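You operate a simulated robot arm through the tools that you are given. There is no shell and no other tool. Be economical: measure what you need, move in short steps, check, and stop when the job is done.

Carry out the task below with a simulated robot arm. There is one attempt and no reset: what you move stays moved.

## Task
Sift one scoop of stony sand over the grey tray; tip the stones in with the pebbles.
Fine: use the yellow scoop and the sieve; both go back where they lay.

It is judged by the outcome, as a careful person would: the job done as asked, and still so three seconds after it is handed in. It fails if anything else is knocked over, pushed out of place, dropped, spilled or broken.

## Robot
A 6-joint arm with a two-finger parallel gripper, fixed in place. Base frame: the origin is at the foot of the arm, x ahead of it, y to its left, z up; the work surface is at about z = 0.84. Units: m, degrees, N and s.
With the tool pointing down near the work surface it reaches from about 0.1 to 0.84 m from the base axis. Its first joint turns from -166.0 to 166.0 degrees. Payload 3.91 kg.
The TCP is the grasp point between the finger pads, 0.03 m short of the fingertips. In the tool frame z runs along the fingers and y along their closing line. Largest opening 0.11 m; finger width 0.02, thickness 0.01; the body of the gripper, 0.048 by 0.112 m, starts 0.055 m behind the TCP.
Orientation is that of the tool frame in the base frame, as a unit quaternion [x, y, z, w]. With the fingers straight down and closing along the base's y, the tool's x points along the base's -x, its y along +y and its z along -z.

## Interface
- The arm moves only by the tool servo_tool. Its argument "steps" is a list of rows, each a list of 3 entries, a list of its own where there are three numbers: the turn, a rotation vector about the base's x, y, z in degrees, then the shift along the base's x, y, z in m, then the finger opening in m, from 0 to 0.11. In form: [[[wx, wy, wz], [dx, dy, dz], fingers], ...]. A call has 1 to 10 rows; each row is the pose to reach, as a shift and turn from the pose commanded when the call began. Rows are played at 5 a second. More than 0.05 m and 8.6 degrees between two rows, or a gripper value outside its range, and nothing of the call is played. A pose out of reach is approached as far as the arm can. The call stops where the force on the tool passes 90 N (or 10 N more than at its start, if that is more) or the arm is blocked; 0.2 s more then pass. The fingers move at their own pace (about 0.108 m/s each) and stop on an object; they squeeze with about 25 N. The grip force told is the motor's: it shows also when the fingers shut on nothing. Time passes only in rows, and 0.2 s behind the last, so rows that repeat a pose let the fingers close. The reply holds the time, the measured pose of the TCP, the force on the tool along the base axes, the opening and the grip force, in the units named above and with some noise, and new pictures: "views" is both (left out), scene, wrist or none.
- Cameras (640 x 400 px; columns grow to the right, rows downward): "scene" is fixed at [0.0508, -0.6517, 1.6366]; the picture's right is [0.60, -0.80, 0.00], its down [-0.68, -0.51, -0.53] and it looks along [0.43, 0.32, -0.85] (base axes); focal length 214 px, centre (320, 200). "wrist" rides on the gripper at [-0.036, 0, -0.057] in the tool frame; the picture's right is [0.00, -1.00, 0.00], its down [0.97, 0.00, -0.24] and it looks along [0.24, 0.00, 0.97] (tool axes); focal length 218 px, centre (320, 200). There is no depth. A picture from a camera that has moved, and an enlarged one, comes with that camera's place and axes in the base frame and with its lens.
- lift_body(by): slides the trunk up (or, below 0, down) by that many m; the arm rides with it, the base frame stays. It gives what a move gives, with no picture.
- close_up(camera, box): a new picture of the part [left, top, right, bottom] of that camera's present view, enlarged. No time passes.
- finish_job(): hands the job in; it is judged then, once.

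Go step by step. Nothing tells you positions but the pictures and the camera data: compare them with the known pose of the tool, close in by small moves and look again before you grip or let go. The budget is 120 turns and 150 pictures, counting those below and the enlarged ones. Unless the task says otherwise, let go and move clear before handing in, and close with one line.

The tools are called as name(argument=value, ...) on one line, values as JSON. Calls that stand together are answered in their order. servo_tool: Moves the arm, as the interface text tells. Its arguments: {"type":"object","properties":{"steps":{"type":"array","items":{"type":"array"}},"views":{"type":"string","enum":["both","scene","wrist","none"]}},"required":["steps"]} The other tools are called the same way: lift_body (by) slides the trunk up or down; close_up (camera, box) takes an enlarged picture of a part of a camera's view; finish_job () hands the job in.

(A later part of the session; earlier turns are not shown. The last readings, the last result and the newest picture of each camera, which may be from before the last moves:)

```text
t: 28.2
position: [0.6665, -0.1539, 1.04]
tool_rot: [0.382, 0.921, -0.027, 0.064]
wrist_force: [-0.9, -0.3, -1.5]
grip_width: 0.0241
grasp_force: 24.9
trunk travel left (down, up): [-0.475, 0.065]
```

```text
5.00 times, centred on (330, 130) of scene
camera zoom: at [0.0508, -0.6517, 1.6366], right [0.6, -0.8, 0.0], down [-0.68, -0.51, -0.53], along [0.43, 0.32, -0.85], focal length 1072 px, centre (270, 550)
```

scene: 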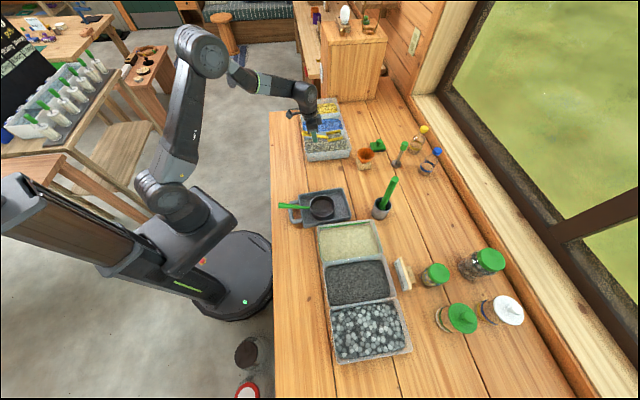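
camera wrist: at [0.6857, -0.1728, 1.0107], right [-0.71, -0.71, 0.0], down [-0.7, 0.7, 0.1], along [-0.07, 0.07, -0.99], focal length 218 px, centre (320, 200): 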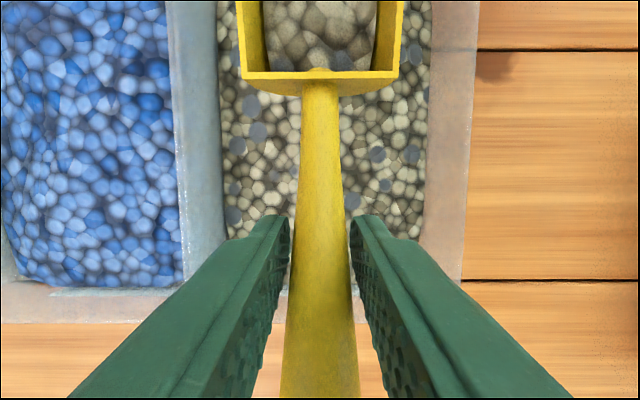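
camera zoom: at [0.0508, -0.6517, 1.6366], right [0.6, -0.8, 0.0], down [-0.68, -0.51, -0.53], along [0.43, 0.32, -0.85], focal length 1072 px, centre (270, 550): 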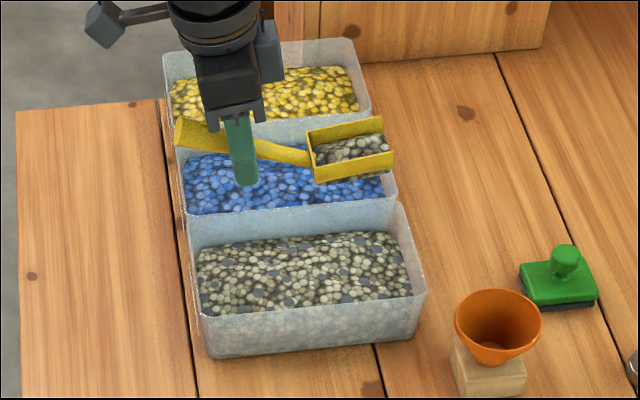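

The load sits steady below the walls. I'll carry it smoothly to the tray.

servo_tool(steps=[[[0, 0, 0], [-0.01, -0.006, 0], 0.0], [[0, 0, 0], [-0.03, -0.017, 0], 0.0], [[0, 0, 0], [-0.055, -0.031, 0], 0.0], [[0, 0, 0], [-0.083, -0.046, 0], 0.0], [[0, 0, 0], [-0.111, -0.062, 0], 0.0], [[0, 0, 0], [-0.139, -0.078, 0], 0.0], [[0, 0, 0], [-0.167, -0.094, 0], 0.0], [[0, 0, 0], [-0.195, -0.109, 0], 0.0], [[0, 0, 0], [-0.22, -0.123, 0], 0.0], [[0, 0, 0], [-0.24, -0.134, 0], 0.0]], views="none")

servo_tool(steps=[[[0, 0, 0], [-0.015, -0.008, 0], 0.0], [[0, 0, 0], [-0.035, -0.02, 0], 0.0], [[0, 0, 0], [-0.055, -0.031, 0], 0.0], [[0, 0, 0], [-0.068, -0.038, 0], 0.0], [[0, 0, 0], [-0.0725, -0.041, 0], 0.0], [[0, 0, 0], [-0.0725, -0.041, 0], 0.0]])

close_up(camera="scene", box=[260, 150, 420, 250])

```text
t: 30.4
position: [0.4261, -0.2868, 1.0399]
tool_rot: [0.381, 0.922, -0.026, 0.064]
wrist_force: [0.2, -0.1, -0.6]
grip_width: 0.0241
grasp_force: 24.6
trunk travel left (down, up): [-0.475, 0.065]
```

```text
t: 31.8
position: [0.3555, -0.3272, 1.0405]
tool_rot: [0.381, 0.922, -0.027, 0.064]
wrist_force: [1.1, -0.2, -0.7]
grip_width: 0.024
grasp_force: 25.1
trunk travel left (down, up): [-0.475, 0.065]
camera wrist: at [0.3749, -0.3486, 1.1001], right [-0.71, -0.71, 0.0], down [-0.7, 0.7, 0.1], along [-0.07, 0.07, -0.99], focal length 218 px, centre (320, 200)
```

scene: 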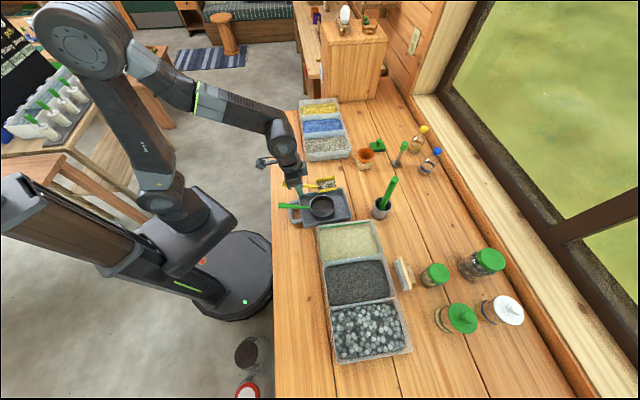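
wrist: 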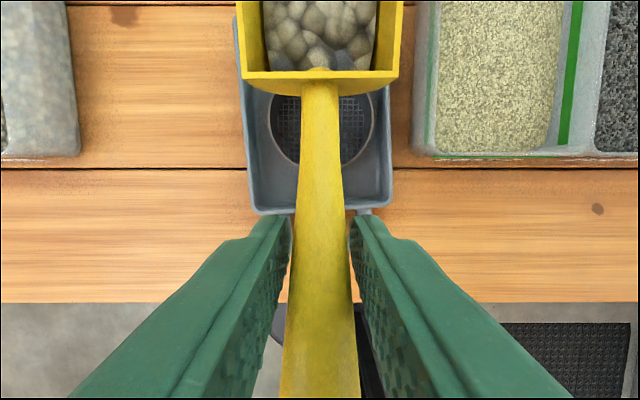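

```text
4.00 times, centred on (340, 200) of scene
camera zoom: at [0.0508, -0.6517, 1.6366], right [0.6, -0.8, 0.0], down [-0.68, -0.51, -0.53], along [0.43, 0.32, -0.85], focal length 858 px, centre (240, 200)
```

zoom: 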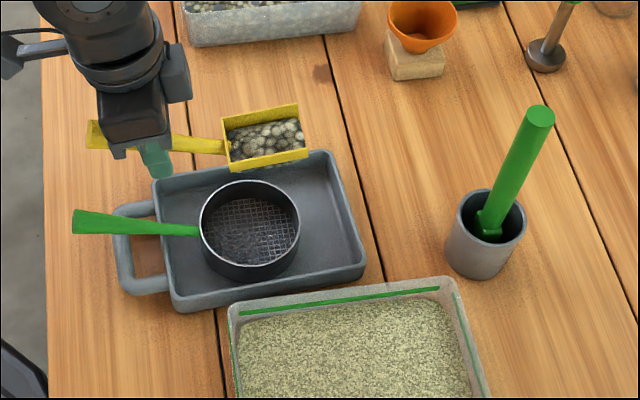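

The sieve is centred near s≈0.016, p≈0.574 in bench coordinates, and the bowl is almost above it. I'll lower and level the scoop, then roll it over the sieve in stages.

servo_tool(steps=[[[1.7, 1.7, 0], [-0.003, 0.001, -0.02], 0.0], [[3.5, 3.5, 0], [-0.0078, 0.0035, -0.045], 0.0], [[3.5, 3.5, 0], [-0.0078, 0.0035, -0.063], 0.0], [[3.5, 3.5, 0], [-0.0078, 0.0035, -0.063], 0.0]], views="wrist")

close_up(camera="scene", box=[270, 160, 370, 240])

```text
t: 32.8
position: [0.3454, -0.3237, 0.9769]
tool_rot: [0.383, 0.923, -0.011, 0.025]
wrist_force: [0.0, 0.7, -0.8]
grip_width: 0.0237
grasp_force: 25.2
trunk travel left (down, up): [-0.475, 0.065]
camera wrist: at [0.3694, -0.3475, 1.035], right [-0.71, -0.71, 0.0], down [-0.69, 0.7, 0.19], along [-0.13, 0.13, -0.98], focal length 218 px, centre (320, 200)
```

wrist: 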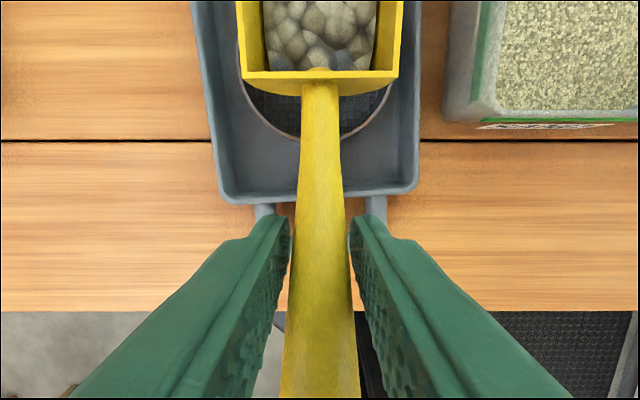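

```text
5.00 times, centred on (320, 200) of scene
camera zoom: at [0.0508, -0.6517, 1.6366], right [0.6, -0.8, 0.0], down [-0.68, -0.51, -0.53], along [0.43, 0.32, -0.85], focal length 1072 px, centre (320, 200)
```

zoom: 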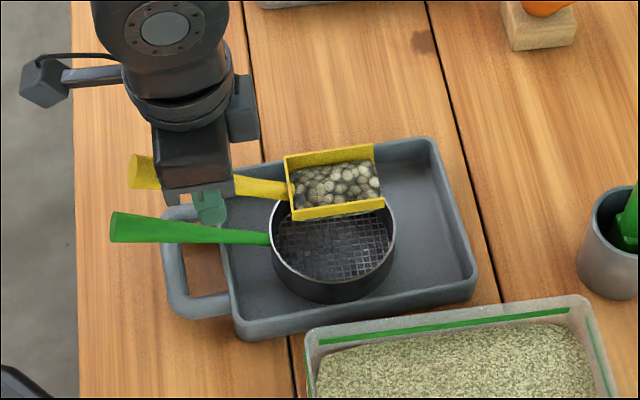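

servo_tool(steps=[[[-5.5, 5.5, 0], [0, 0, 0], 0.0], [[-11, 11, 0], [0, 0, 0], 0.0], [[-16.5, 16.5, 0], [0, 0, 0], 0.0], [[-22, 22, 0], [0, 0, 0], 0.0], [[-27.5, 27.5, 0], [0, 0, 0], 0.0], [[-32, 32, 0], [0, 0, 0], 0.0], [[-36, 36, 0], [0, 0, 0], 0.0], [[-40, 40, 0], [0, 0, 0], 0.0]], views="scene")

close_up(camera="scene", box=[270, 160, 370, 240])

```text
t: 34.6
position: [0.3468, -0.3247, 0.9764]
tool_rot: [0.326, 0.817, -0.448, -0.158]
wrist_force: [-0.7, 0.2, -1.7]
grip_width: 0.0241
grasp_force: 24.7
trunk travel left (down, up): [-0.475, 0.065]
```

scene: 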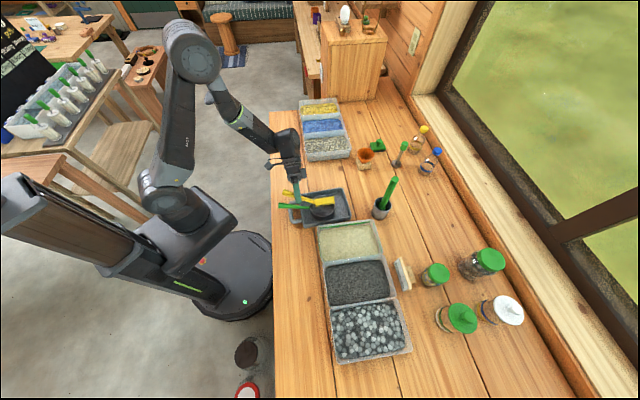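

```text
5.00 times, centred on (320, 200) of scene
camera zoom: at [0.0508, -0.6517, 1.6366], right [0.6, -0.8, 0.0], down [-0.68, -0.51, -0.53], along [0.43, 0.32, -0.85], focal length 1072 px, centre (320, 200)
```

zoom: 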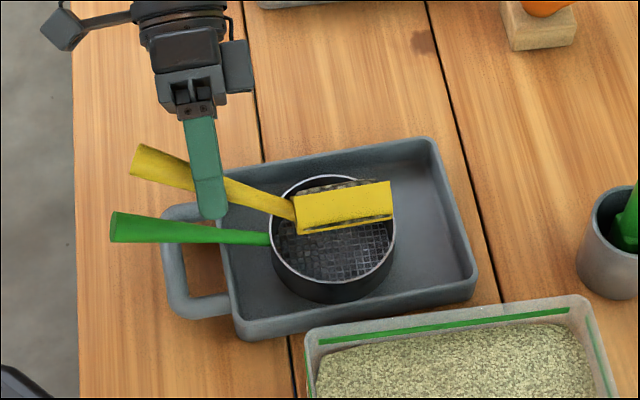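

Rolled about 56°, the load leans on the wall directly above the sieve. I'll continue the roll slowly.

servo_tool(steps=[[[-3.5, 3.5, 0], [-0.002, -0.002, 0], 0.0], [[-7, 7, 0], [-0.0035, -0.0035, 0], 0.0], [[-11, 11, 0], [-0.003, -0.003, 0], 0.0], [[-15, 15, 0], [-0.002, -0.002, 0], 0.0], [[-19, 19, 0], [0, 0, 0], 0.0], [[-23, 23, 0], [0, 0, 0], 0.0], [[-27, 27, 0], [0.002, 0.002, 0], 0.0], [[-31, 31, 0], [0.003, 0.003, 0], 0.0], [[-35, 35, 0], [0.005, 0.005, 0], 0.0]], views="scene")

close_up(camera="scene", box=[270, 160, 370, 240])

```text
t: 36.6
position: [0.352, -0.3205, 0.9774]
tool_rot: [-0.21, -0.563, 0.745, 0.291]
wrist_force: [0.1, 0.6, -0.3]
grip_width: 0.024
grasp_force: 25.5
trunk travel left (down, up): [-0.475, 0.065]
```

scene: 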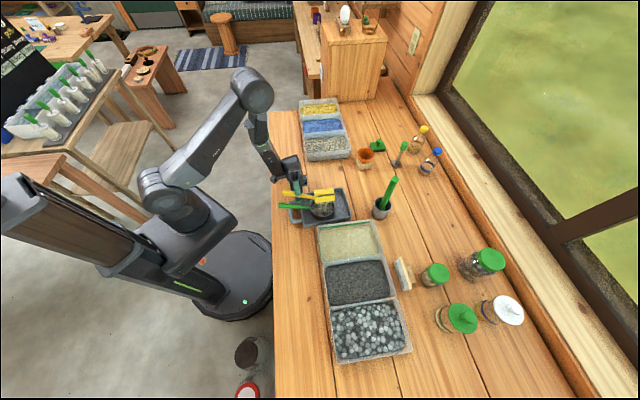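

```text
5.00 times, centred on (320, 200) of scene
camera zoom: at [0.0508, -0.6517, 1.6366], right [0.6, -0.8, 0.0], down [-0.68, -0.51, -0.53], along [0.43, 0.32, -0.85], focal length 1072 px, centre (320, 200)
```

zoom: 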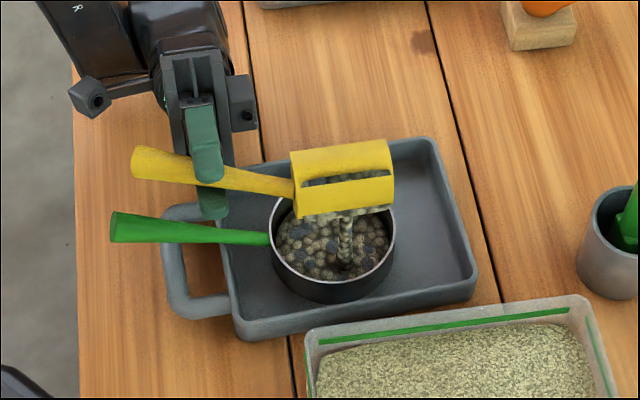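

It's pouring into the sieve. I'll roll a little further and hold until the scoop is empty.

servo_tool(steps=[[[0, 0, 0], [0, 0, 0], 0.0], [[-4, 4, 0], [0, 0, 0], 0.0], [[-8, 8, 0], [0.001, 0.001, 0], 0.0], [[-12, 12, 0], [0.003, 0.003, 0], 0.0], [[-16, 16, 0], [0.004, 0.004, 0], 0.0], [[-16, 16, 0], [0.004, 0.004, 0], 0.0], [[-16, 16, 0], [0.004, 0.004, 0], 0.0], [[-16, 16, 0], [0.004, 0.004, 0], 0.0]], views="none")

close_up(camera="scene", box=[270, 160, 370, 240])

```text
t: 38.4
position: [0.3399, -0.3204, 0.9724]
tool_rot: [-0.187, -0.519, 0.777, 0.304]
wrist_force: [-0.4, 0.2, -0.7]
grip_width: 0.0241
grasp_force: 25.0
out of reach, approached as far as the arm can: row 3, 4, 5, 6, 7, 8
trunk travel left (down, up): [-0.475, 0.065]
```

```text
5.00 times, centred on (320, 200) of scene
camera zoom: at [0.0508, -0.6517, 1.6366], right [0.6, -0.8, 0.0], down [-0.68, -0.51, -0.53], along [0.43, 0.32, -0.85], focal length 1072 px, centre (320, 200)
```

zoom: 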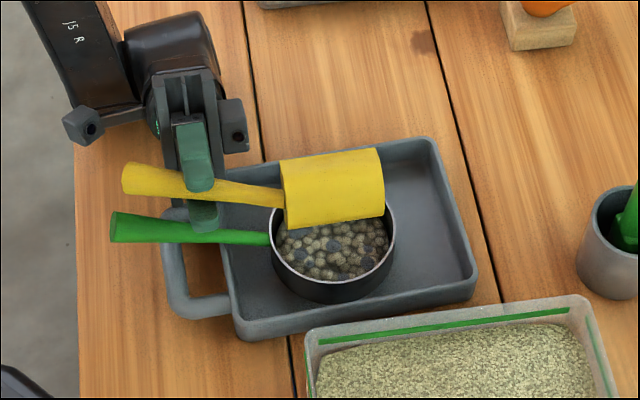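

servo_tool(steps=[[[5.5, -5.5, 0], [-0.002, -0.002, 0], 0.0], [[11, -11, 0], [-0.002, -0.002, 0.01], 0.0], [[11, -11, 0], [-0.002, -0.002, 0.03], 0.0], [[11, -11, 0], [-0.002, -0.002, 0.05], 0.0], [[11, -11, 0], [-0.002, -0.002, 0.05], 0.0]], views="wrist")

close_up(camera="scene", box=[270, 160, 370, 240])

```text
t: 39.6
position: [0.3382, -0.3226, 1.0231]
tool_rot: [-0.23, -0.617, 0.703, 0.27]
wrist_force: [0.9, -0.6, -1.7]
grip_width: 0.024
grasp_force: 24.6
trunk travel left (down, up): [-0.475, 0.065]
camera wrist: at [0.403, -0.3049, 1.0135], right [0.09, 0.09, 0.99], down [-0.57, 0.82, -0.02], along [-0.82, -0.56, 0.13], focal length 218 px, centre (320, 200)
```

wrist: 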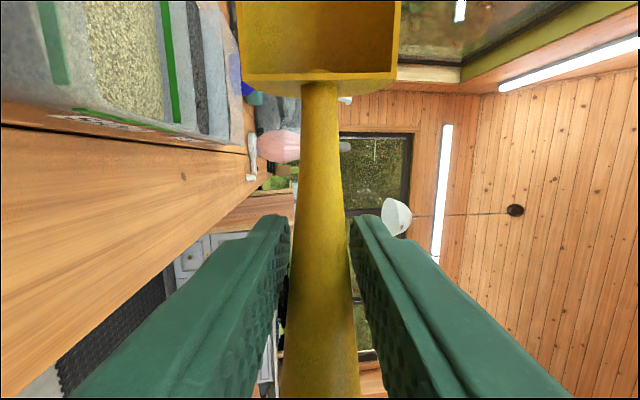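

```text
5.00 times, centred on (320, 200) of scene
camera zoom: at [0.0508, -0.6517, 1.6366], right [0.6, -0.8, 0.0], down [-0.68, -0.51, -0.53], along [0.43, 0.32, -0.85], focal length 1072 px, centre (320, 200)
```

zoom: 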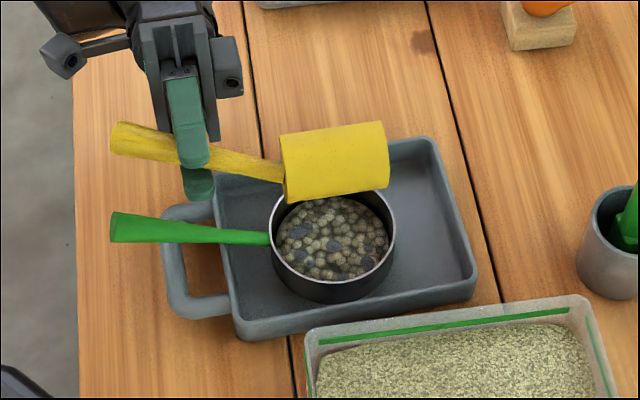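

The scoop is empty and all of it went into the sieve, with dark stones visible among the pale grains. I'll roll the scoop upright again while rising.

servo_tool(steps=[[[6, -6, 0], [0, 0, 0.02], 0.0], [[12, -12, 0], [0.005, 0.005, 0.04], 0.0], [[18, -18, 0], [0.02, 0.02, 0.05], 0.0], [[24, -24, 0], [0.04, 0.04, 0.05], 0.0], [[30, -30, 0], [0.065, 0.065, 0.05], 0.0], [[36, -36, 0], [0.09, 0.09, 0.05], 0.0], [[42, -42, 0], [0.115, 0.115, 0.05], 0.0], [[48, -48, 0], [0.14, 0.14, 0.05], 0.0], [[54, -54, 0], [0.165, 0.165, 0.05], 0.0], [[60, -60, 0], [0.19, 0.19, 0.05], 0.0]], views="none")

servo_tool(steps=[[[5, -5, 0], [0.02, 0.02, 0.0], 0.0], [[9, -9, 0], [0.04, 0.04, 0.0], 0.0], [[9, -9, 0], [0.04, 0.04, 0.0], 0.0]], views="none")

```text
t: 41.8
position: [0.5291, -0.1333, 1.0725]
tool_rot: [0.376, 0.919, -0.114, -0.014]
wrist_force: [0.8, -0.5, -0.7]
grip_width: 0.0238
grasp_force: 25.1
trunk travel left (down, up): [-0.475, 0.065]
```

```text
t: 42.6
position: [0.5689, -0.0929, 1.0722]
tool_rot: [0.383, 0.923, -0.011, 0.028]
wrist_force: [-0.2, 0.5, -2.0]
grip_width: 0.0242
grasp_force: 25.1
trunk travel left (down, up): [-0.475, 0.065]
```

servo_tool(steps=[[[2.16, 2.16, 0], [0.0, 0.0, 0.0], 0.0], [[2.16, 2.16, 0], [0.0, 0.0, 0.0], 0.0]], views="none")

servo_tool(steps=[[[0, 0, -8.5], [0.005, 0.01, 0], 0.0], [[0, 0, -17], [0.015, 0.025, 0], 0.0], [[0, 0, -25.5], [0.025, 0.04, 0], 0.0], [[0, 0, -34], [0.037, 0.055, 0], 0.0], [[0, 0, -42.5], [0.05, 0.07, 0], 0.0], [[0, 0, -51], [0.06, 0.09, 0], 0.0], [[0, 0, -59.5], [0.07, 0.105, 0], 0.0], [[0, 0, -68], [0.082, 0.12, 0], 0.0], [[0, 0, -76], [0.09, 0.135, 0], 0.0], [[0, 0, -84], [0.102, 0.15, 0], 0.0]], views="none")

servo_tool(steps=[[[0, 0, -6], [0, 0, 0], 0.0], [[0, 0, -6], [0, 0, -0.04], 0.0], [[0, 0, -6], [0, 0, -0.08], 0.0], [[0, 0, -6], [0, 0, -0.12], 0.0], [[0, 0, -6], [0, 0, -0.12], 0.0]])

```text
t: 43.2
position: [0.5698, -0.0925, 1.072]
tool_rot: [0.384, 0.924, -0.003, 0.003]
wrist_force: [-0.3, 0.6, -1.1]
grip_width: 0.024
grasp_force: 24.6
trunk travel left (down, up): [-0.475, 0.065]
```

```text
t: 45.4
position: [0.672, 0.0588, 1.0711]
tool_rot: [0.903, 0.43, -0.004, 0.002]
wrist_force: [-0.5, -0.5, -0.9]
grip_width: 0.0239
grasp_force: 24.6
trunk travel left (down, up): [-0.475, 0.065]
```

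```text
t: 46.6
position: [0.6702, 0.0581, 0.9516]
tool_rot: [0.924, 0.383, -0.004, 0.001]
wrist_force: [0.0, 0.5, -1.3]
grip_width: 0.0241
grasp_force: 24.5
trunk travel left (down, up): [-0.475, 0.065]
camera wrist: at [0.6457, 0.0312, 1.0082], right [-0.71, 0.71, 0.0], down [0.69, 0.69, 0.23], along [0.16, 0.16, -0.97], focal length 218 px, centre (320, 200)
```

scene: 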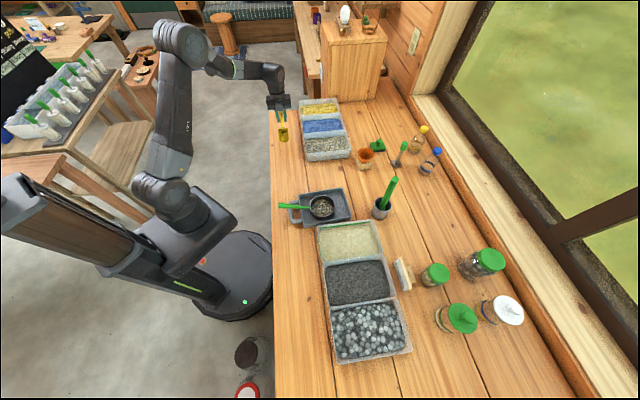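
wrist: 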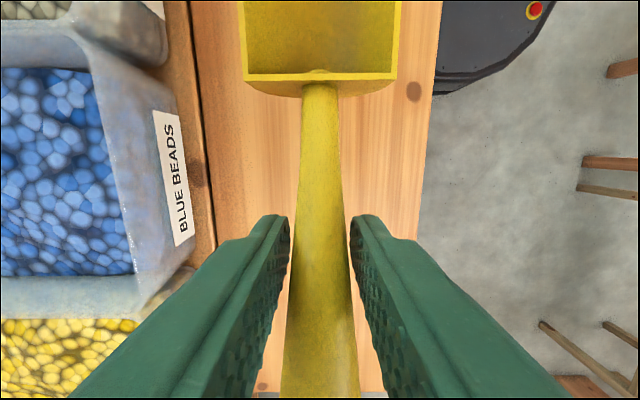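

servo_tool(steps=[[[0, 0, 0], [0, 0, -0.03], 0.0], [[0, 0, 0], [0, 0, -0.05], 0.0], [[0, 0, 0], [0, 0, -0.057], 0.0], [[0, 0, 0], [0, 0, -0.059], 0.0], [[0, 0, 0], [0, 0, -0.059], 0.0]], views="none")

close_up(camera="scene", box=[250, 90, 330, 160])

```text
t: 47.8
position: [0.6692, 0.0572, 0.8933]
tool_rot: [0.924, 0.382, -0.003, 0.001]
wrist_force: [-0.4, -0.9, 7.6]
grip_width: 0.024
grasp_force: 25.1
trunk travel left (down, up): [-0.475, 0.065]
```

```text
5.71 times, centred on (290, 125) of scene
camera zoom: at [0.0508, -0.6517, 1.6366], right [0.6, -0.8, 0.0], down [-0.68, -0.51, -0.53], along [0.43, 0.32, -0.85], focal length 1226 px, centre (491, 629)
```

zoom: 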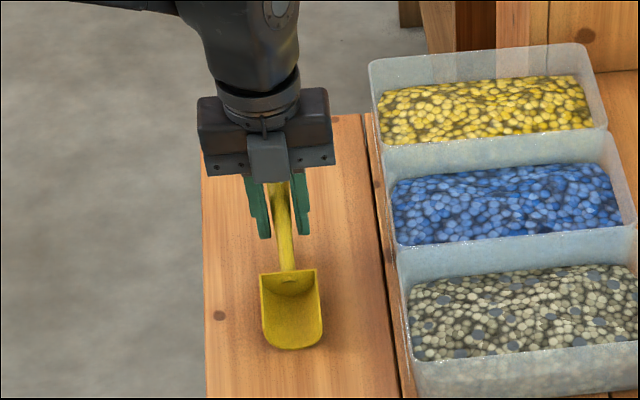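

The scoop is back on its spot within about 3 mm. I'll nudge it true and release.

servo_tool(steps=[[[0, 0, 0], [0.002, -0.002, 0.002], 0.0], [[0, 0, 0], [0.002, -0.002, 0.0], 0.0], [[0, 0, 0], [0.002, -0.002, 0.0], 0.02], [[0, 0, 0], [0.002, -0.002, 0.0], 0.05], [[0, 0, 0], [0.002, -0.002, 0.0], 0.05], [[0, 0, 0], [0.002, -0.002, 0.03], 0.05], [[0, 0, 0], [0.002, -0.002, 0.07], 0.05], [[0, 0, 0], [0.002, -0.002, 0.11], 0.05], [[0, 0, 0], [0.002, -0.002, 0.15], 0.05], [[0, 0, 0], [0.002, -0.002, 0.19], 0.05]], views="wrist")

close_up(camera="scene", box=[250, 90, 330, 160])

```text
t: 50.0
position: [0.6709, 0.0563, 1.0854]
tool_rot: [0.924, 0.383, -0.005, 0.001]
wrist_force: [1.2, 0.0, 0.2]
grip_width: 0.0502
grasp_force: 0.0
trunk travel left (down, up): [-0.475, 0.065]
camera wrist: at [0.6468, 0.0305, 1.1414], right [-0.71, 0.71, 0.0], down [0.69, 0.69, 0.23], along [0.16, 0.16, -0.97], focal length 218 px, centre (320, 200)
```

wrist: 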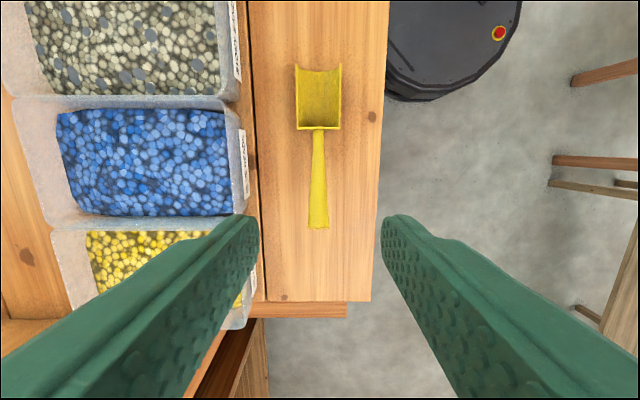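

```text
5.71 times, centred on (290, 125) of scene
camera zoom: at [0.0508, -0.6517, 1.6366], right [0.6, -0.8, 0.0], down [-0.68, -0.51, -0.53], along [0.43, 0.32, -0.85], focal length 1226 px, centre (491, 629)
```

zoom: 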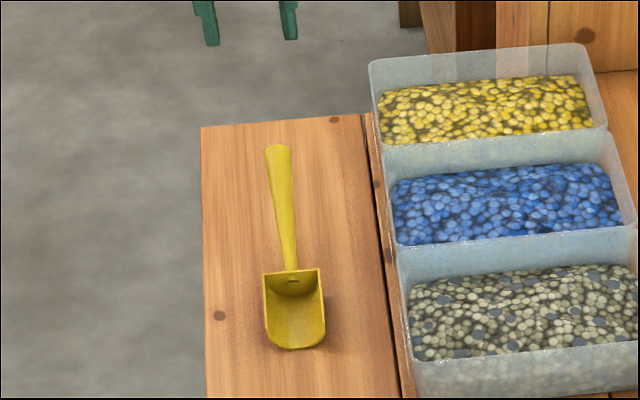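

The scoop is home. Now I'll return to the sieve handle.

servo_tool(steps=[[[0, 0, 8.5], [-0.03, -0.033, 0], 0.05], [[0, 0, 17], [-0.06, -0.066, 0], 0.05], [[0, 0, 25.5], [-0.09, -0.1, 0], 0.05], [[0, 0, 34], [-0.12, -0.133, 0], 0.05], [[0, 0, 42.5], [-0.15, -0.166, 0], 0.05], [[0, 0, 51], [-0.18, -0.2, 0], 0.05], [[0, 0, 59.5], [-0.21, -0.233, 0], 0.05], [[0, 0, 68], [-0.24, -0.266, 0], 0.05], [[0, 0, 76], [-0.27, -0.3, 0], 0.05], [[0, 0, 84], [-0.3, -0.333, 0], 0.05]], views="none")

servo_tool(steps=[[[0, 0, 6], [-0.02, -0.02, 0], 0.05], [[0, 0, 6], [-0.034, -0.036, -0.02], 0.05], [[0, 0, 6], [-0.034, -0.036, -0.06], 0.05], [[0, 0, 6], [-0.034, -0.036, -0.1], 0.05], [[0, 0, 6], [-0.034, -0.036, -0.1], 0.05]], views="wrist")

```text
t: 52.2
position: [0.3721, -0.2769, 1.0829]
tool_rot: [0.43, 0.903, -0.003, 0.004]
wrist_force: [-0.8, 0.2, 0.0]
grip_width: 0.0502
grasp_force: 0.0
trunk travel left (down, up): [-0.475, 0.065]
```

```text
t: 53.4
position: [0.3395, -0.3145, 0.9824]
tool_rot: [0.383, 0.924, -0.003, 0.004]
wrist_force: [0.4, -0.5, -0.3]
grip_width: 0.0502
grasp_force: 0.1
trunk travel left (down, up): [-0.475, 0.065]
camera wrist: at [0.3653, -0.3386, 1.0392], right [-0.71, -0.71, 0.0], down [-0.69, 0.69, 0.23], along [-0.17, 0.16, -0.97], focal length 218 px, centre (320, 200)
```

wrist: 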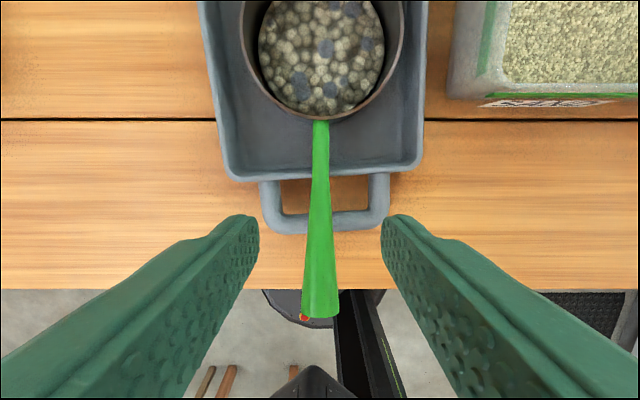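

The handle is centred. I'll descend and grip.

servo_tool(steps=[[[0, 0, 0], [-0.002, 0.001, -0.04], 0.046], [[0, 0, 0], [-0.002, 0.001, -0.07], 0.046], [[0, 0, 0], [-0.002, 0.001, -0.088], 0.046], [[0, 0, 0], [-0.002, 0.001, -0.088], 0.02], [[0, 0, 0], [-0.002, 0.001, -0.088], 0.0], [[0, 0, 0], [-0.002, 0.001, -0.088], 0.0], [[0, 0, 0], [-0.002, 0.001, -0.088], 0.0]], views="wrist")

```text
t: 55.0
position: [0.3371, -0.3113, 0.8961]
tool_rot: [0.382, 0.924, -0.002, 0.004]
wrist_force: [-0.1, 0.8, -0.3]
grip_width: 0.0242
grasp_force: 25.5
trunk travel left (down, up): [-0.475, 0.065]
camera wrist: at [0.3625, -0.3375, 0.9532], right [-0.71, -0.71, 0.0], down [-0.69, 0.69, 0.23], along [-0.17, 0.16, -0.97], focal length 218 px, centre (320, 200)
```

wrist: 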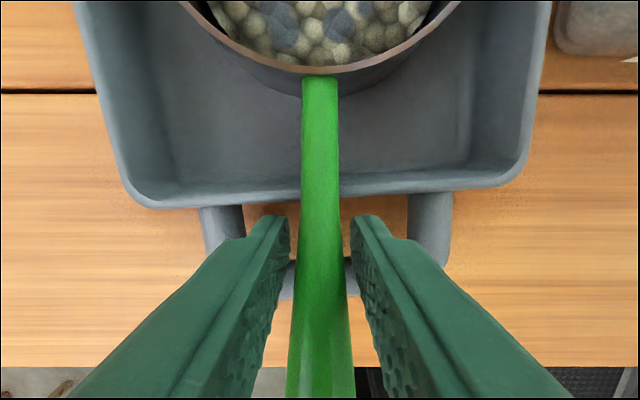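

servo_tool(steps=[[[0, 0, 0], [0, 0, 0.01], 0.0], [[0, 0, 0], [0, 0, 0.025], 0.0], [[0, 0, 0], [0.0, 0.0, 0.035], 0.0], [[0, 0, 0], [0.006, 0.006, 0.035], 0.0], [[0, 0, 0], [-0.006, -0.006, 0.035], 0.0], [[0, 0, 0], [0.006, 0.006, 0.035], 0.0], [[0, 0, 0], [-0.006, -0.006, 0.035], 0.0], [[0, 0, 0], [0.006, 0.006, 0.035], 0.0], [[0, 0, 0], [-0.006, -0.006, 0.035], 0.0], [[0, 0, 0], [0, 0, 0.035], 0.0]], views="wrist")

close_up(camera="scene", box=[270, 160, 370, 240])

```text
t: 57.2
position: [0.3383, -0.3122, 0.9321]
tool_rot: [0.383, 0.924, -0.003, 0.004]
wrist_force: [0.4, -0.5, -3.2]
grip_width: 0.0245
grasp_force: 25.3
trunk travel left (down, up): [-0.475, 0.065]
camera wrist: at [0.3633, -0.3379, 0.9881], right [-0.71, -0.71, 0.0], down [-0.69, 0.69, 0.23], along [-0.16, 0.16, -0.97], focal length 218 px, centre (320, 200)
```

wrist: 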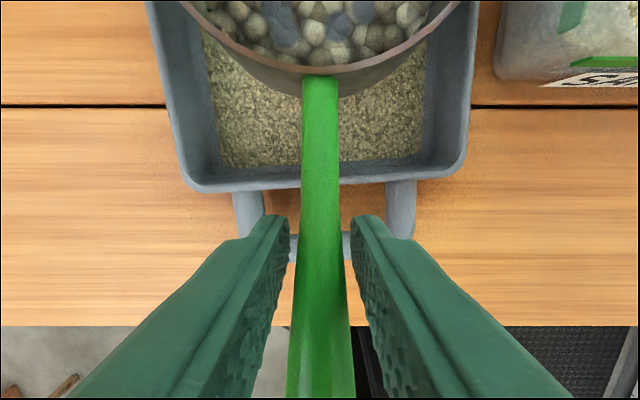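

```text
5.00 times, centred on (320, 200) of scene
camera zoom: at [0.0508, -0.6517, 1.6366], right [0.6, -0.8, 0.0], down [-0.68, -0.51, -0.53], along [0.43, 0.32, -0.85], focal length 1072 px, centre (320, 200)
```

zoom: 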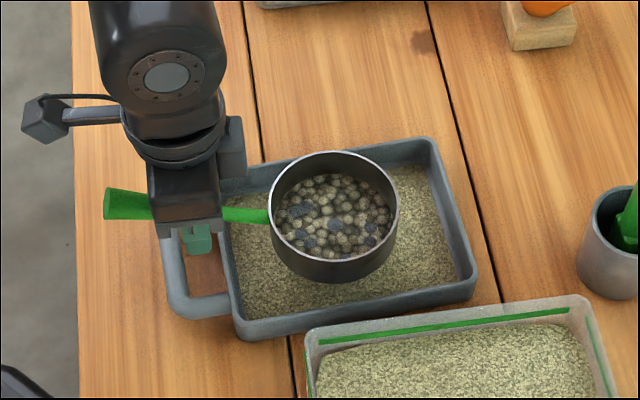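

Sand is falling into the tray. I'll keep shaking until only stones remain.

servo_tool(steps=[[[0, 0, 0], [0.007, 0.007, 0], 0.0], [[0, 0, 0], [-0.007, -0.007, 0.0], 0.0], [[0, 0, 0], [0.007, 0.007, 0], 0.0], [[0, 0, 0], [-0.007, -0.007, 0.0], 0.0], [[0, 0, 0], [0.007, 0.007, 0], 0.0], [[0, 0, 0], [-0.007, -0.007, 0.0], 0.0], [[0, 0, 0], [0.007, 0.007, 0], 0.0], [[0, 0, 0], [-0.007, -0.007, 0.0], 0.0], [[0, 0, 0], [0.007, 0.007, 0], 0.0], [[0, 0, 0], [0, 0, 0], 0.0]], views="none")

servo_tool(steps=[[[0, 0, 0], [0.007, 0.007, 0], 0.0], [[0, 0, 0], [-0.007, -0.007, 0.0], 0.0], [[0, 0, 0], [0.007, 0.007, 0], 0.0], [[0, 0, 0], [-0.007, -0.007, 0.0], 0.0], [[0, 0, 0], [0.007, 0.007, 0], 0.0], [[0, 0, 0], [-0.007, -0.007, 0.0], 0.0], [[0, 0, 0], [0.007, 0.007, 0], 0.0], [[0, 0, 0], [-0.007, -0.007, 0.0], 0.0], [[0, 0, 0], [0.007, 0.007, 0], 0.0], [[0, 0, 0], [0, 0, 0], 0.0]], views="none")

close_up(camera="scene", box=[270, 160, 370, 240])

```text
t: 59.4
position: [0.3369, -0.3132, 0.9305]
tool_rot: [0.383, 0.924, -0.002, 0.003]
wrist_force: [0.5, 0.3, -1.8]
grip_width: 0.0243
grasp_force: 24.7
trunk travel left (down, up): [-0.475, 0.065]
```

```text
t: 61.6
position: [0.3368, -0.3128, 0.9301]
tool_rot: [0.383, 0.924, -0.002, 0.005]
wrist_force: [-0.1, -0.1, -0.9]
grip_width: 0.0242
grasp_force: 25.3
trunk travel left (down, up): [-0.475, 0.065]
```

```text
5.00 times, centred on (320, 200) of scene
camera zoom: at [0.0508, -0.6517, 1.6366], right [0.6, -0.8, 0.0], down [-0.68, -0.51, -0.53], along [0.43, 0.32, -0.85], focal length 1072 px, centre (320, 200)
```

zoom: 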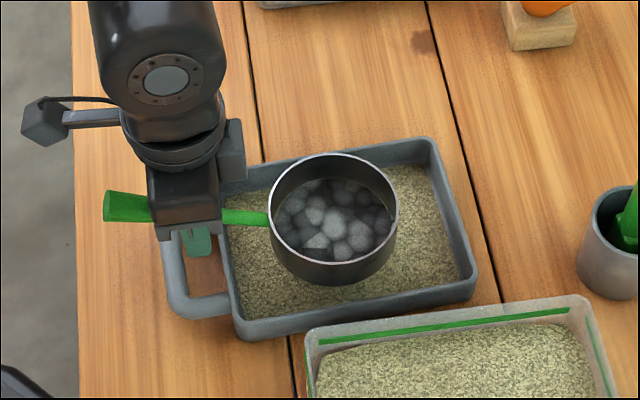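

The sieve now shows only grey stones. One more short shake to be sure, then I'll look again.

servo_tool(steps=[[[0, 0, 0], [0.007, 0.007, 0], 0.0], [[0, 0, 0], [-0.007, -0.007, 0.0], 0.0], [[0, 0, 0], [0.007, 0.007, 0], 0.0], [[0, 0, 0], [-0.007, -0.007, 0.0], 0.0], [[0, 0, 0], [0.007, 0.007, 0], 0.0], [[0, 0, 0], [-0.007, -0.007, 0.0], 0.0], [[0, 0, 0], [0.007, 0.007, 0], 0.0], [[0, 0, 0], [0, 0, 0], 0.0], [[0, 0, 0], [0, 0, 0], 0.0]], views="wrist")

close_up(camera="scene", box=[270, 160, 370, 240])

```text
t: 63.6
position: [0.3376, -0.3132, 0.9294]
tool_rot: [0.383, 0.924, -0.002, 0.004]
wrist_force: [0.2, 0.4, -1.1]
grip_width: 0.0242
grasp_force: 24.9
trunk travel left (down, up): [-0.475, 0.065]
camera wrist: at [0.363, -0.3385, 0.9856], right [-0.71, -0.71, 0.0], down [-0.69, 0.69, 0.23], along [-0.17, 0.16, -0.97], focal length 218 px, centre (320, 200)
```

wrist: 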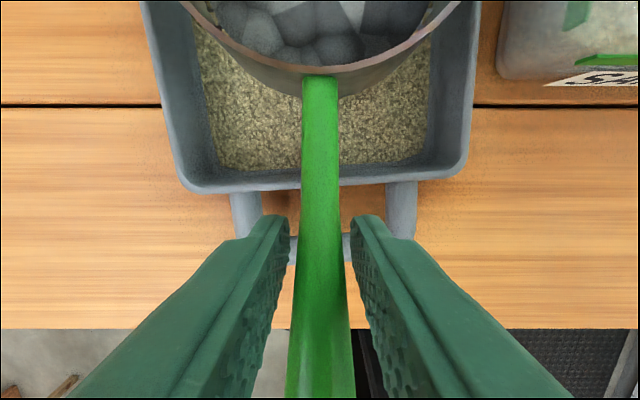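

```text
5.00 times, centred on (320, 200) of scene
camera zoom: at [0.0508, -0.6517, 1.6366], right [0.6, -0.8, 0.0], down [-0.68, -0.51, -0.53], along [0.43, 0.32, -0.85], focal length 1072 px, centre (320, 200)
```

zoom: 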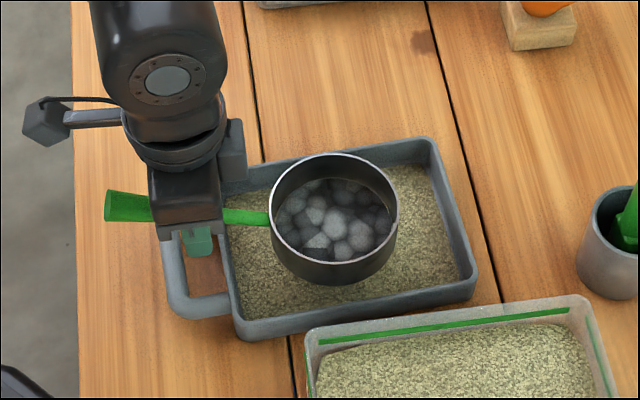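

The sifting is done. I'll lift the sieve and carry it along the bench to above the pebble bin.

servo_tool(steps=[[[0, 0, 0], [0, 0, 0.03], 0.0], [[0, 0, 0], [0, 0, 0.07], 0.0], [[0, 0, 0], [-0.01, -0.013, 0.1], 0.0], [[0, 0, 0], [-0.027, -0.037, 0.12], 0.0], [[0, 0, 0], [-0.047, -0.063, 0.12], 0.0], [[0, 0, 0], [-0.067, -0.09, 0.12], 0.0], [[0, 0, 0], [-0.087, -0.117, 0.12], 0.0], [[0, 0, 0], [-0.107, -0.144, 0.12], 0.0], [[0, 0, 0], [-0.127, -0.171, 0.12], 0.0], [[0, 0, 0], [-0.147, -0.198, 0.12], 0.0]], views="none")

servo_tool(steps=[[[0, 0, 0], [-0.02, -0.027, 0], 0.0], [[0, 0, 0], [-0.04, -0.054, 0], 0.0], [[0, 0, 0], [-0.06, -0.081, 0], 0.0], [[0, 0, 0], [-0.08, -0.108, 0], 0.0], [[0, 0, 0], [-0.1, -0.135, 0], 0.0], [[0, 0, 0], [-0.118, -0.158, 0], 0.0], [[0, 0, 0], [-0.1286, -0.173, 0], 0.0], [[0, 0, 0], [-0.1286, -0.173, 0], 0.0]])

close_up(camera="scene", box=[280, 270, 440, 370])

```text
t: 65.8
position: [0.1891, -0.5097, 1.0497]
tool_rot: [0.383, 0.924, -0.002, 0.004]
wrist_force: [0.3, -0.6, -0.9]
grip_width: 0.0242
grasp_force: 24.8
trunk travel left (down, up): [-0.475, 0.065]
```

```text
t: 67.6
position: [0.0599, -0.6842, 1.0506]
tool_rot: [0.383, 0.924, -0.001, 0.005]
wrist_force: [0.2, 0.3, -1.4]
grip_width: 0.0241
grasp_force: 25.4
trunk travel left (down, up): [-0.475, 0.065]
camera wrist: at [0.0865, -0.7101, 1.106], right [-0.71, -0.71, 0.0], down [-0.69, 0.69, 0.23], along [-0.17, 0.16, -0.97], focal length 218 px, centre (320, 200)
```

scene: 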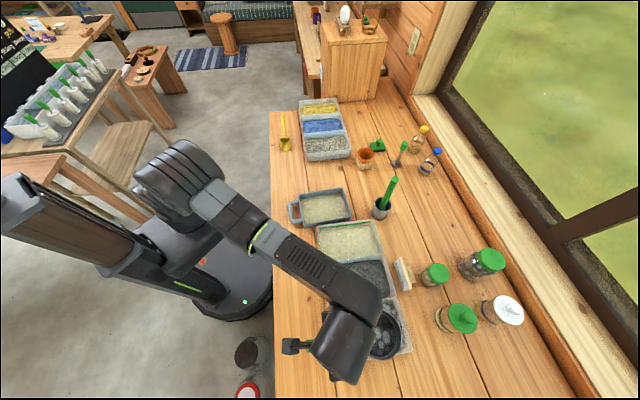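
wrist: 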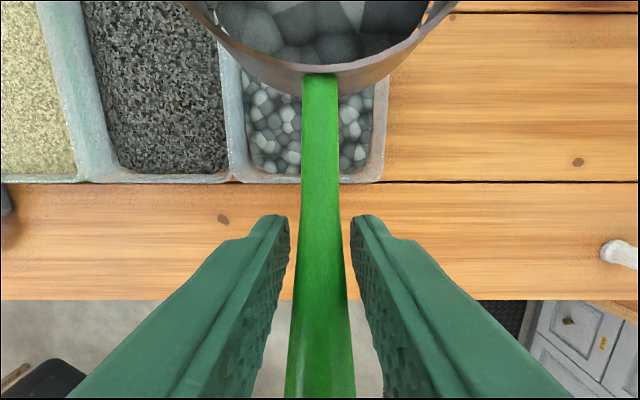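

```text
4.00 times, centred on (360, 320) of scene
camera zoom: at [0.0508, -0.6517, 1.6366], right [0.6, -0.8, 0.0], down [-0.68, -0.51, -0.53], along [0.43, 0.32, -0.85], focal length 858 px, centre (160, -280)
```

zoom: 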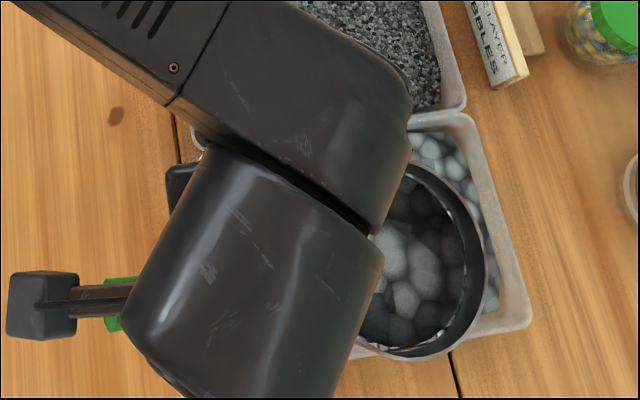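

The bin is centred beneath the sieve. I'll lower a little and roll the sieve toward +e in stages, watching the wrist's clearance.

servo_tool(steps=[[[-4, 4, 0], [0, 0, -0.01], 0.0], [[-9, 9, 0], [0, 0, -0.02], 0.0], [[-14, 14, 0], [0, 0, -0.03], 0.0], [[-19, 19, 0], [0, 0, -0.035], 0.0], [[-24, 24, 0], [0, 0, -0.035], 0.0], [[-29, 29, 0], [0, 0, -0.035], 0.0], [[-34, 34, 0], [0, 0, -0.035], 0.0]], views="both")

close_up(camera="scene", box=[280, 270, 440, 370])

```text
t: 69.2
position: [0.0622, -0.683, 1.0145]
tool_rot: [0.347, 0.845, -0.379, -0.153]
wrist_force: [0.3, -0.3, -1.5]
grip_width: 0.0245
grasp_force: 25.5
trunk travel left (down, up): [-0.475, 0.065]
camera wrist: at [0.1182, -0.6786, 1.0521], right [-0.47, -0.47, 0.74], down [-0.57, 0.81, 0.15], along [-0.68, -0.35, -0.65], focal length 218 px, centre (320, 200)
```

scene: 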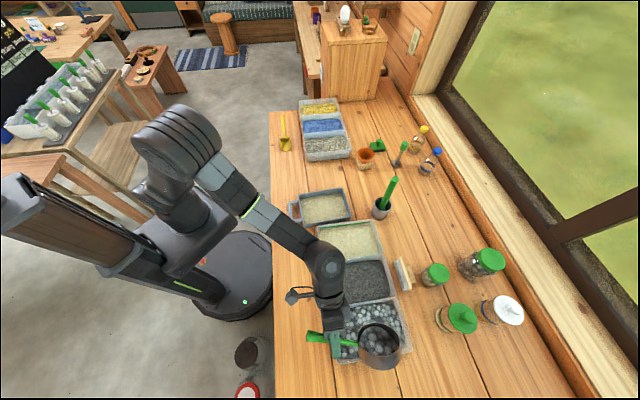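
wrist: 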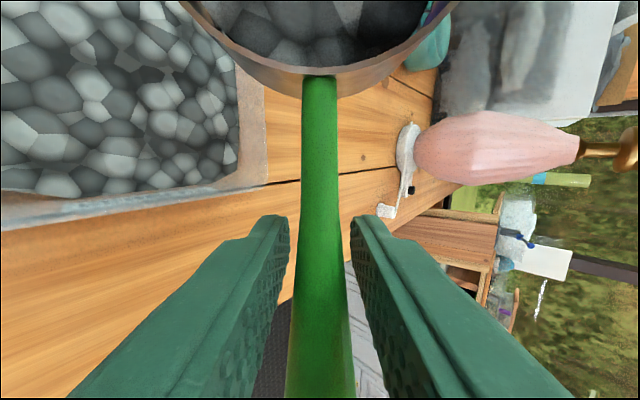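

```text
4.00 times, centred on (360, 320) of scene
camera zoom: at [0.0508, -0.6517, 1.6366], right [0.6, -0.8, 0.0], down [-0.68, -0.51, -0.53], along [0.43, 0.32, -0.85], focal length 858 px, centre (160, -280)
```

zoom: 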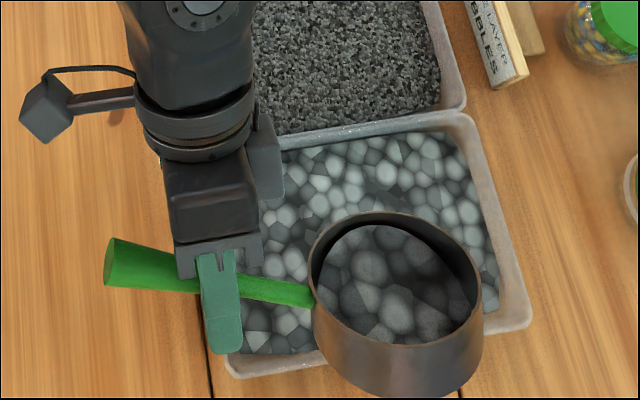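

Stones are still resting in it and the wrist has good clearance. I'll continue the roll.

servo_tool(steps=[[[-4, 4, 0], [0, 0, 0], 0.0], [[-9, 9, 0], [0, 0, 0], 0.0], [[-14, 14, 0], [0, 0, 0], 0.0], [[-19, 19, 0], [0.001, 0.001, 0], 0.0], [[-24, 24, 0], [0.002, 0.002, 0], 0.0], [[-29, 29, 0], [0.004, 0.004, 0], 0.0], [[-34, 34, 0], [0.006, 0.006, 0], 0.0], [[-39, 39, 0], [0.008, 0.008, 0], 0.0], [[-39, 39, 0], [0.008, 0.008, 0], 0.0]], views="scene")

close_up(camera="scene", box=[280, 270, 440, 370])

```text
t: 71.2
position: [0.0698, -0.6758, 1.0144]
tool_rot: [-0.233, -0.575, 0.725, 0.298]
wrist_force: [0.1, 0.5, -1.6]
grip_width: 0.0243
grasp_force: 25.1
trunk travel left (down, up): [-0.475, 0.065]
```

scene: 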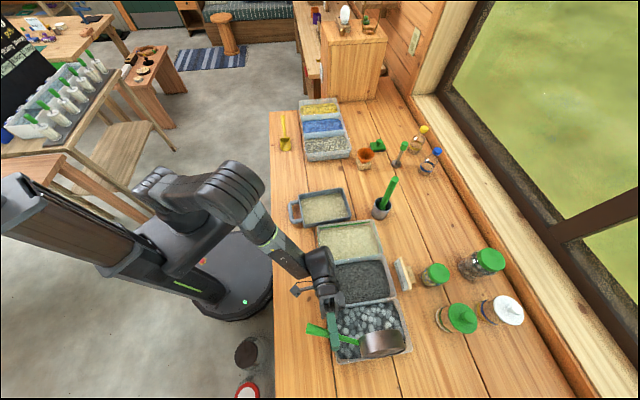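

```text
4.00 times, centred on (360, 320) of scene
camera zoom: at [0.0508, -0.6517, 1.6366], right [0.6, -0.8, 0.0], down [-0.68, -0.51, -0.53], along [0.43, 0.32, -0.85], focal length 858 px, centre (160, -280)
```

zoom: 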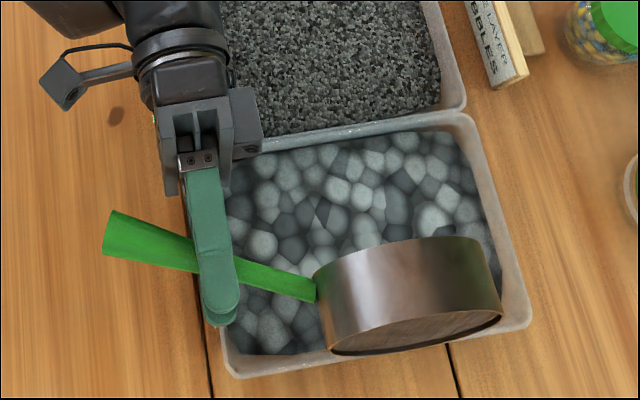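

servo_tool(steps=[[[-5, 5, 0], [0.002, 0.002, 0], 0.0], [[-10, 10, 0], [0.004, 0.004, 0], 0.0], [[-13, 13, 0], [0.005, 0.005, 0], 0.0], [[-10, 10, 0], [0.005, 0.005, 0], 0.0], [[-13, 13, 0], [0.005, 0.005, 0], 0.0], [[-10, 10, 0], [0.005, 0.005, 0], 0.0], [[-13, 13, 0], [0.005, 0.005, 0], 0.0], [[-13, 13, 0], [0.005, 0.005, 0], 0.0]], views="wrist")

close_up(camera="scene", box=[280, 270, 440, 370])

```text
t: 73.0
position: [-0.0439, -0.6829, 1.037]
tool_rot: [-0.215, -0.42, 0.795, 0.381]
wrist_force: [2.5, 2.8, -1.7]
grip_width: 0.0245
grasp_force: 25.4
trunk travel left (down, up): [-0.475, 0.065]
stopped in row 8: the arm was blocked; the commanded pose is now the measured one
camera wrist: at [0.0169, -0.6837, 1.0053], right [0.42, 0.36, 0.83], down [-0.44, 0.88, -0.15], along [-0.79, -0.3, 0.53], focal length 218 px, centre (320, 200)
```

wrist: 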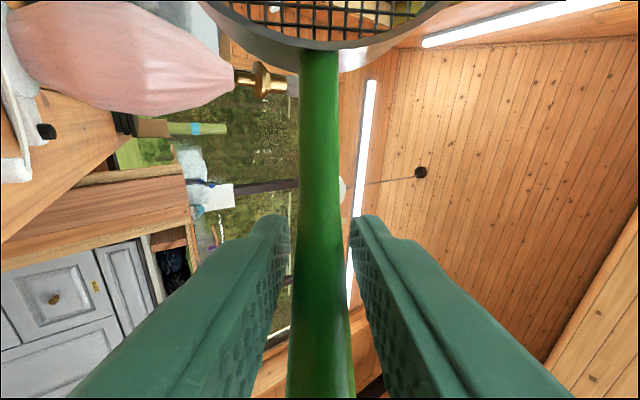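

```text
4.00 times, centred on (360, 320) of scene
camera zoom: at [0.0508, -0.6517, 1.6366], right [0.6, -0.8, 0.0], down [-0.68, -0.51, -0.53], along [0.43, 0.32, -0.85], focal length 858 px, centre (160, -280)
```

zoom: 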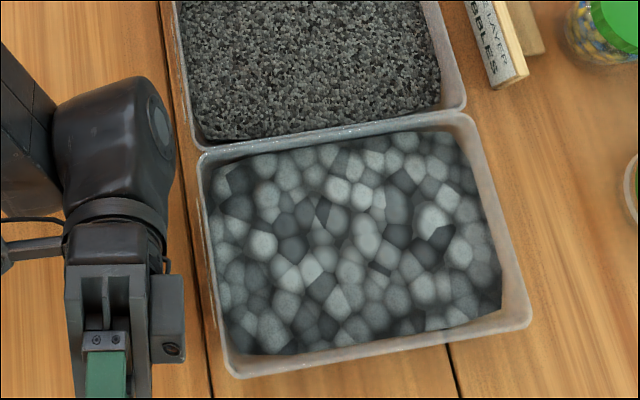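

The arm strayed near a wrist limit and swung aside, but the sieve looks empty through the mesh. I'll look at the whole scene before moving.

close_up(camera="scene", box=[240, 240, 480, 400])

close_up(camera="wrist", box=[200, 0, 460, 160])

```text
2.50 times, centred on (360, 320) of scene
camera zoom: at [0.0508, -0.6517, 1.6366], right [0.6, -0.8, 0.0], down [-0.68, -0.51, -0.53], along [0.43, 0.32, -0.85], focal length 536 px, centre (220, -100)
```

zoom: 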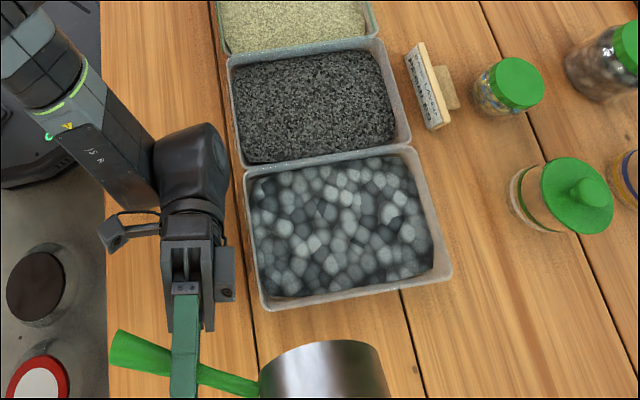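

```text
2.46 times, centred on (330, 80) of wrist
camera zoom: at [0.0169, -0.6837, 1.0053], right [0.42, 0.36, 0.83], down [-0.44, 0.88, -0.15], along [-0.79, -0.3, 0.53], focal length 537 px, centre (295, 495)
```

zoom: 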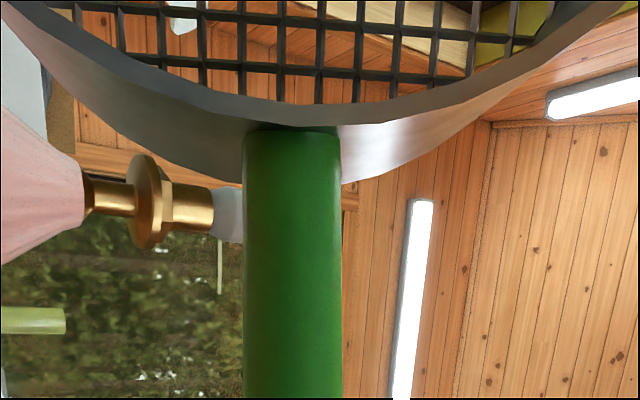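

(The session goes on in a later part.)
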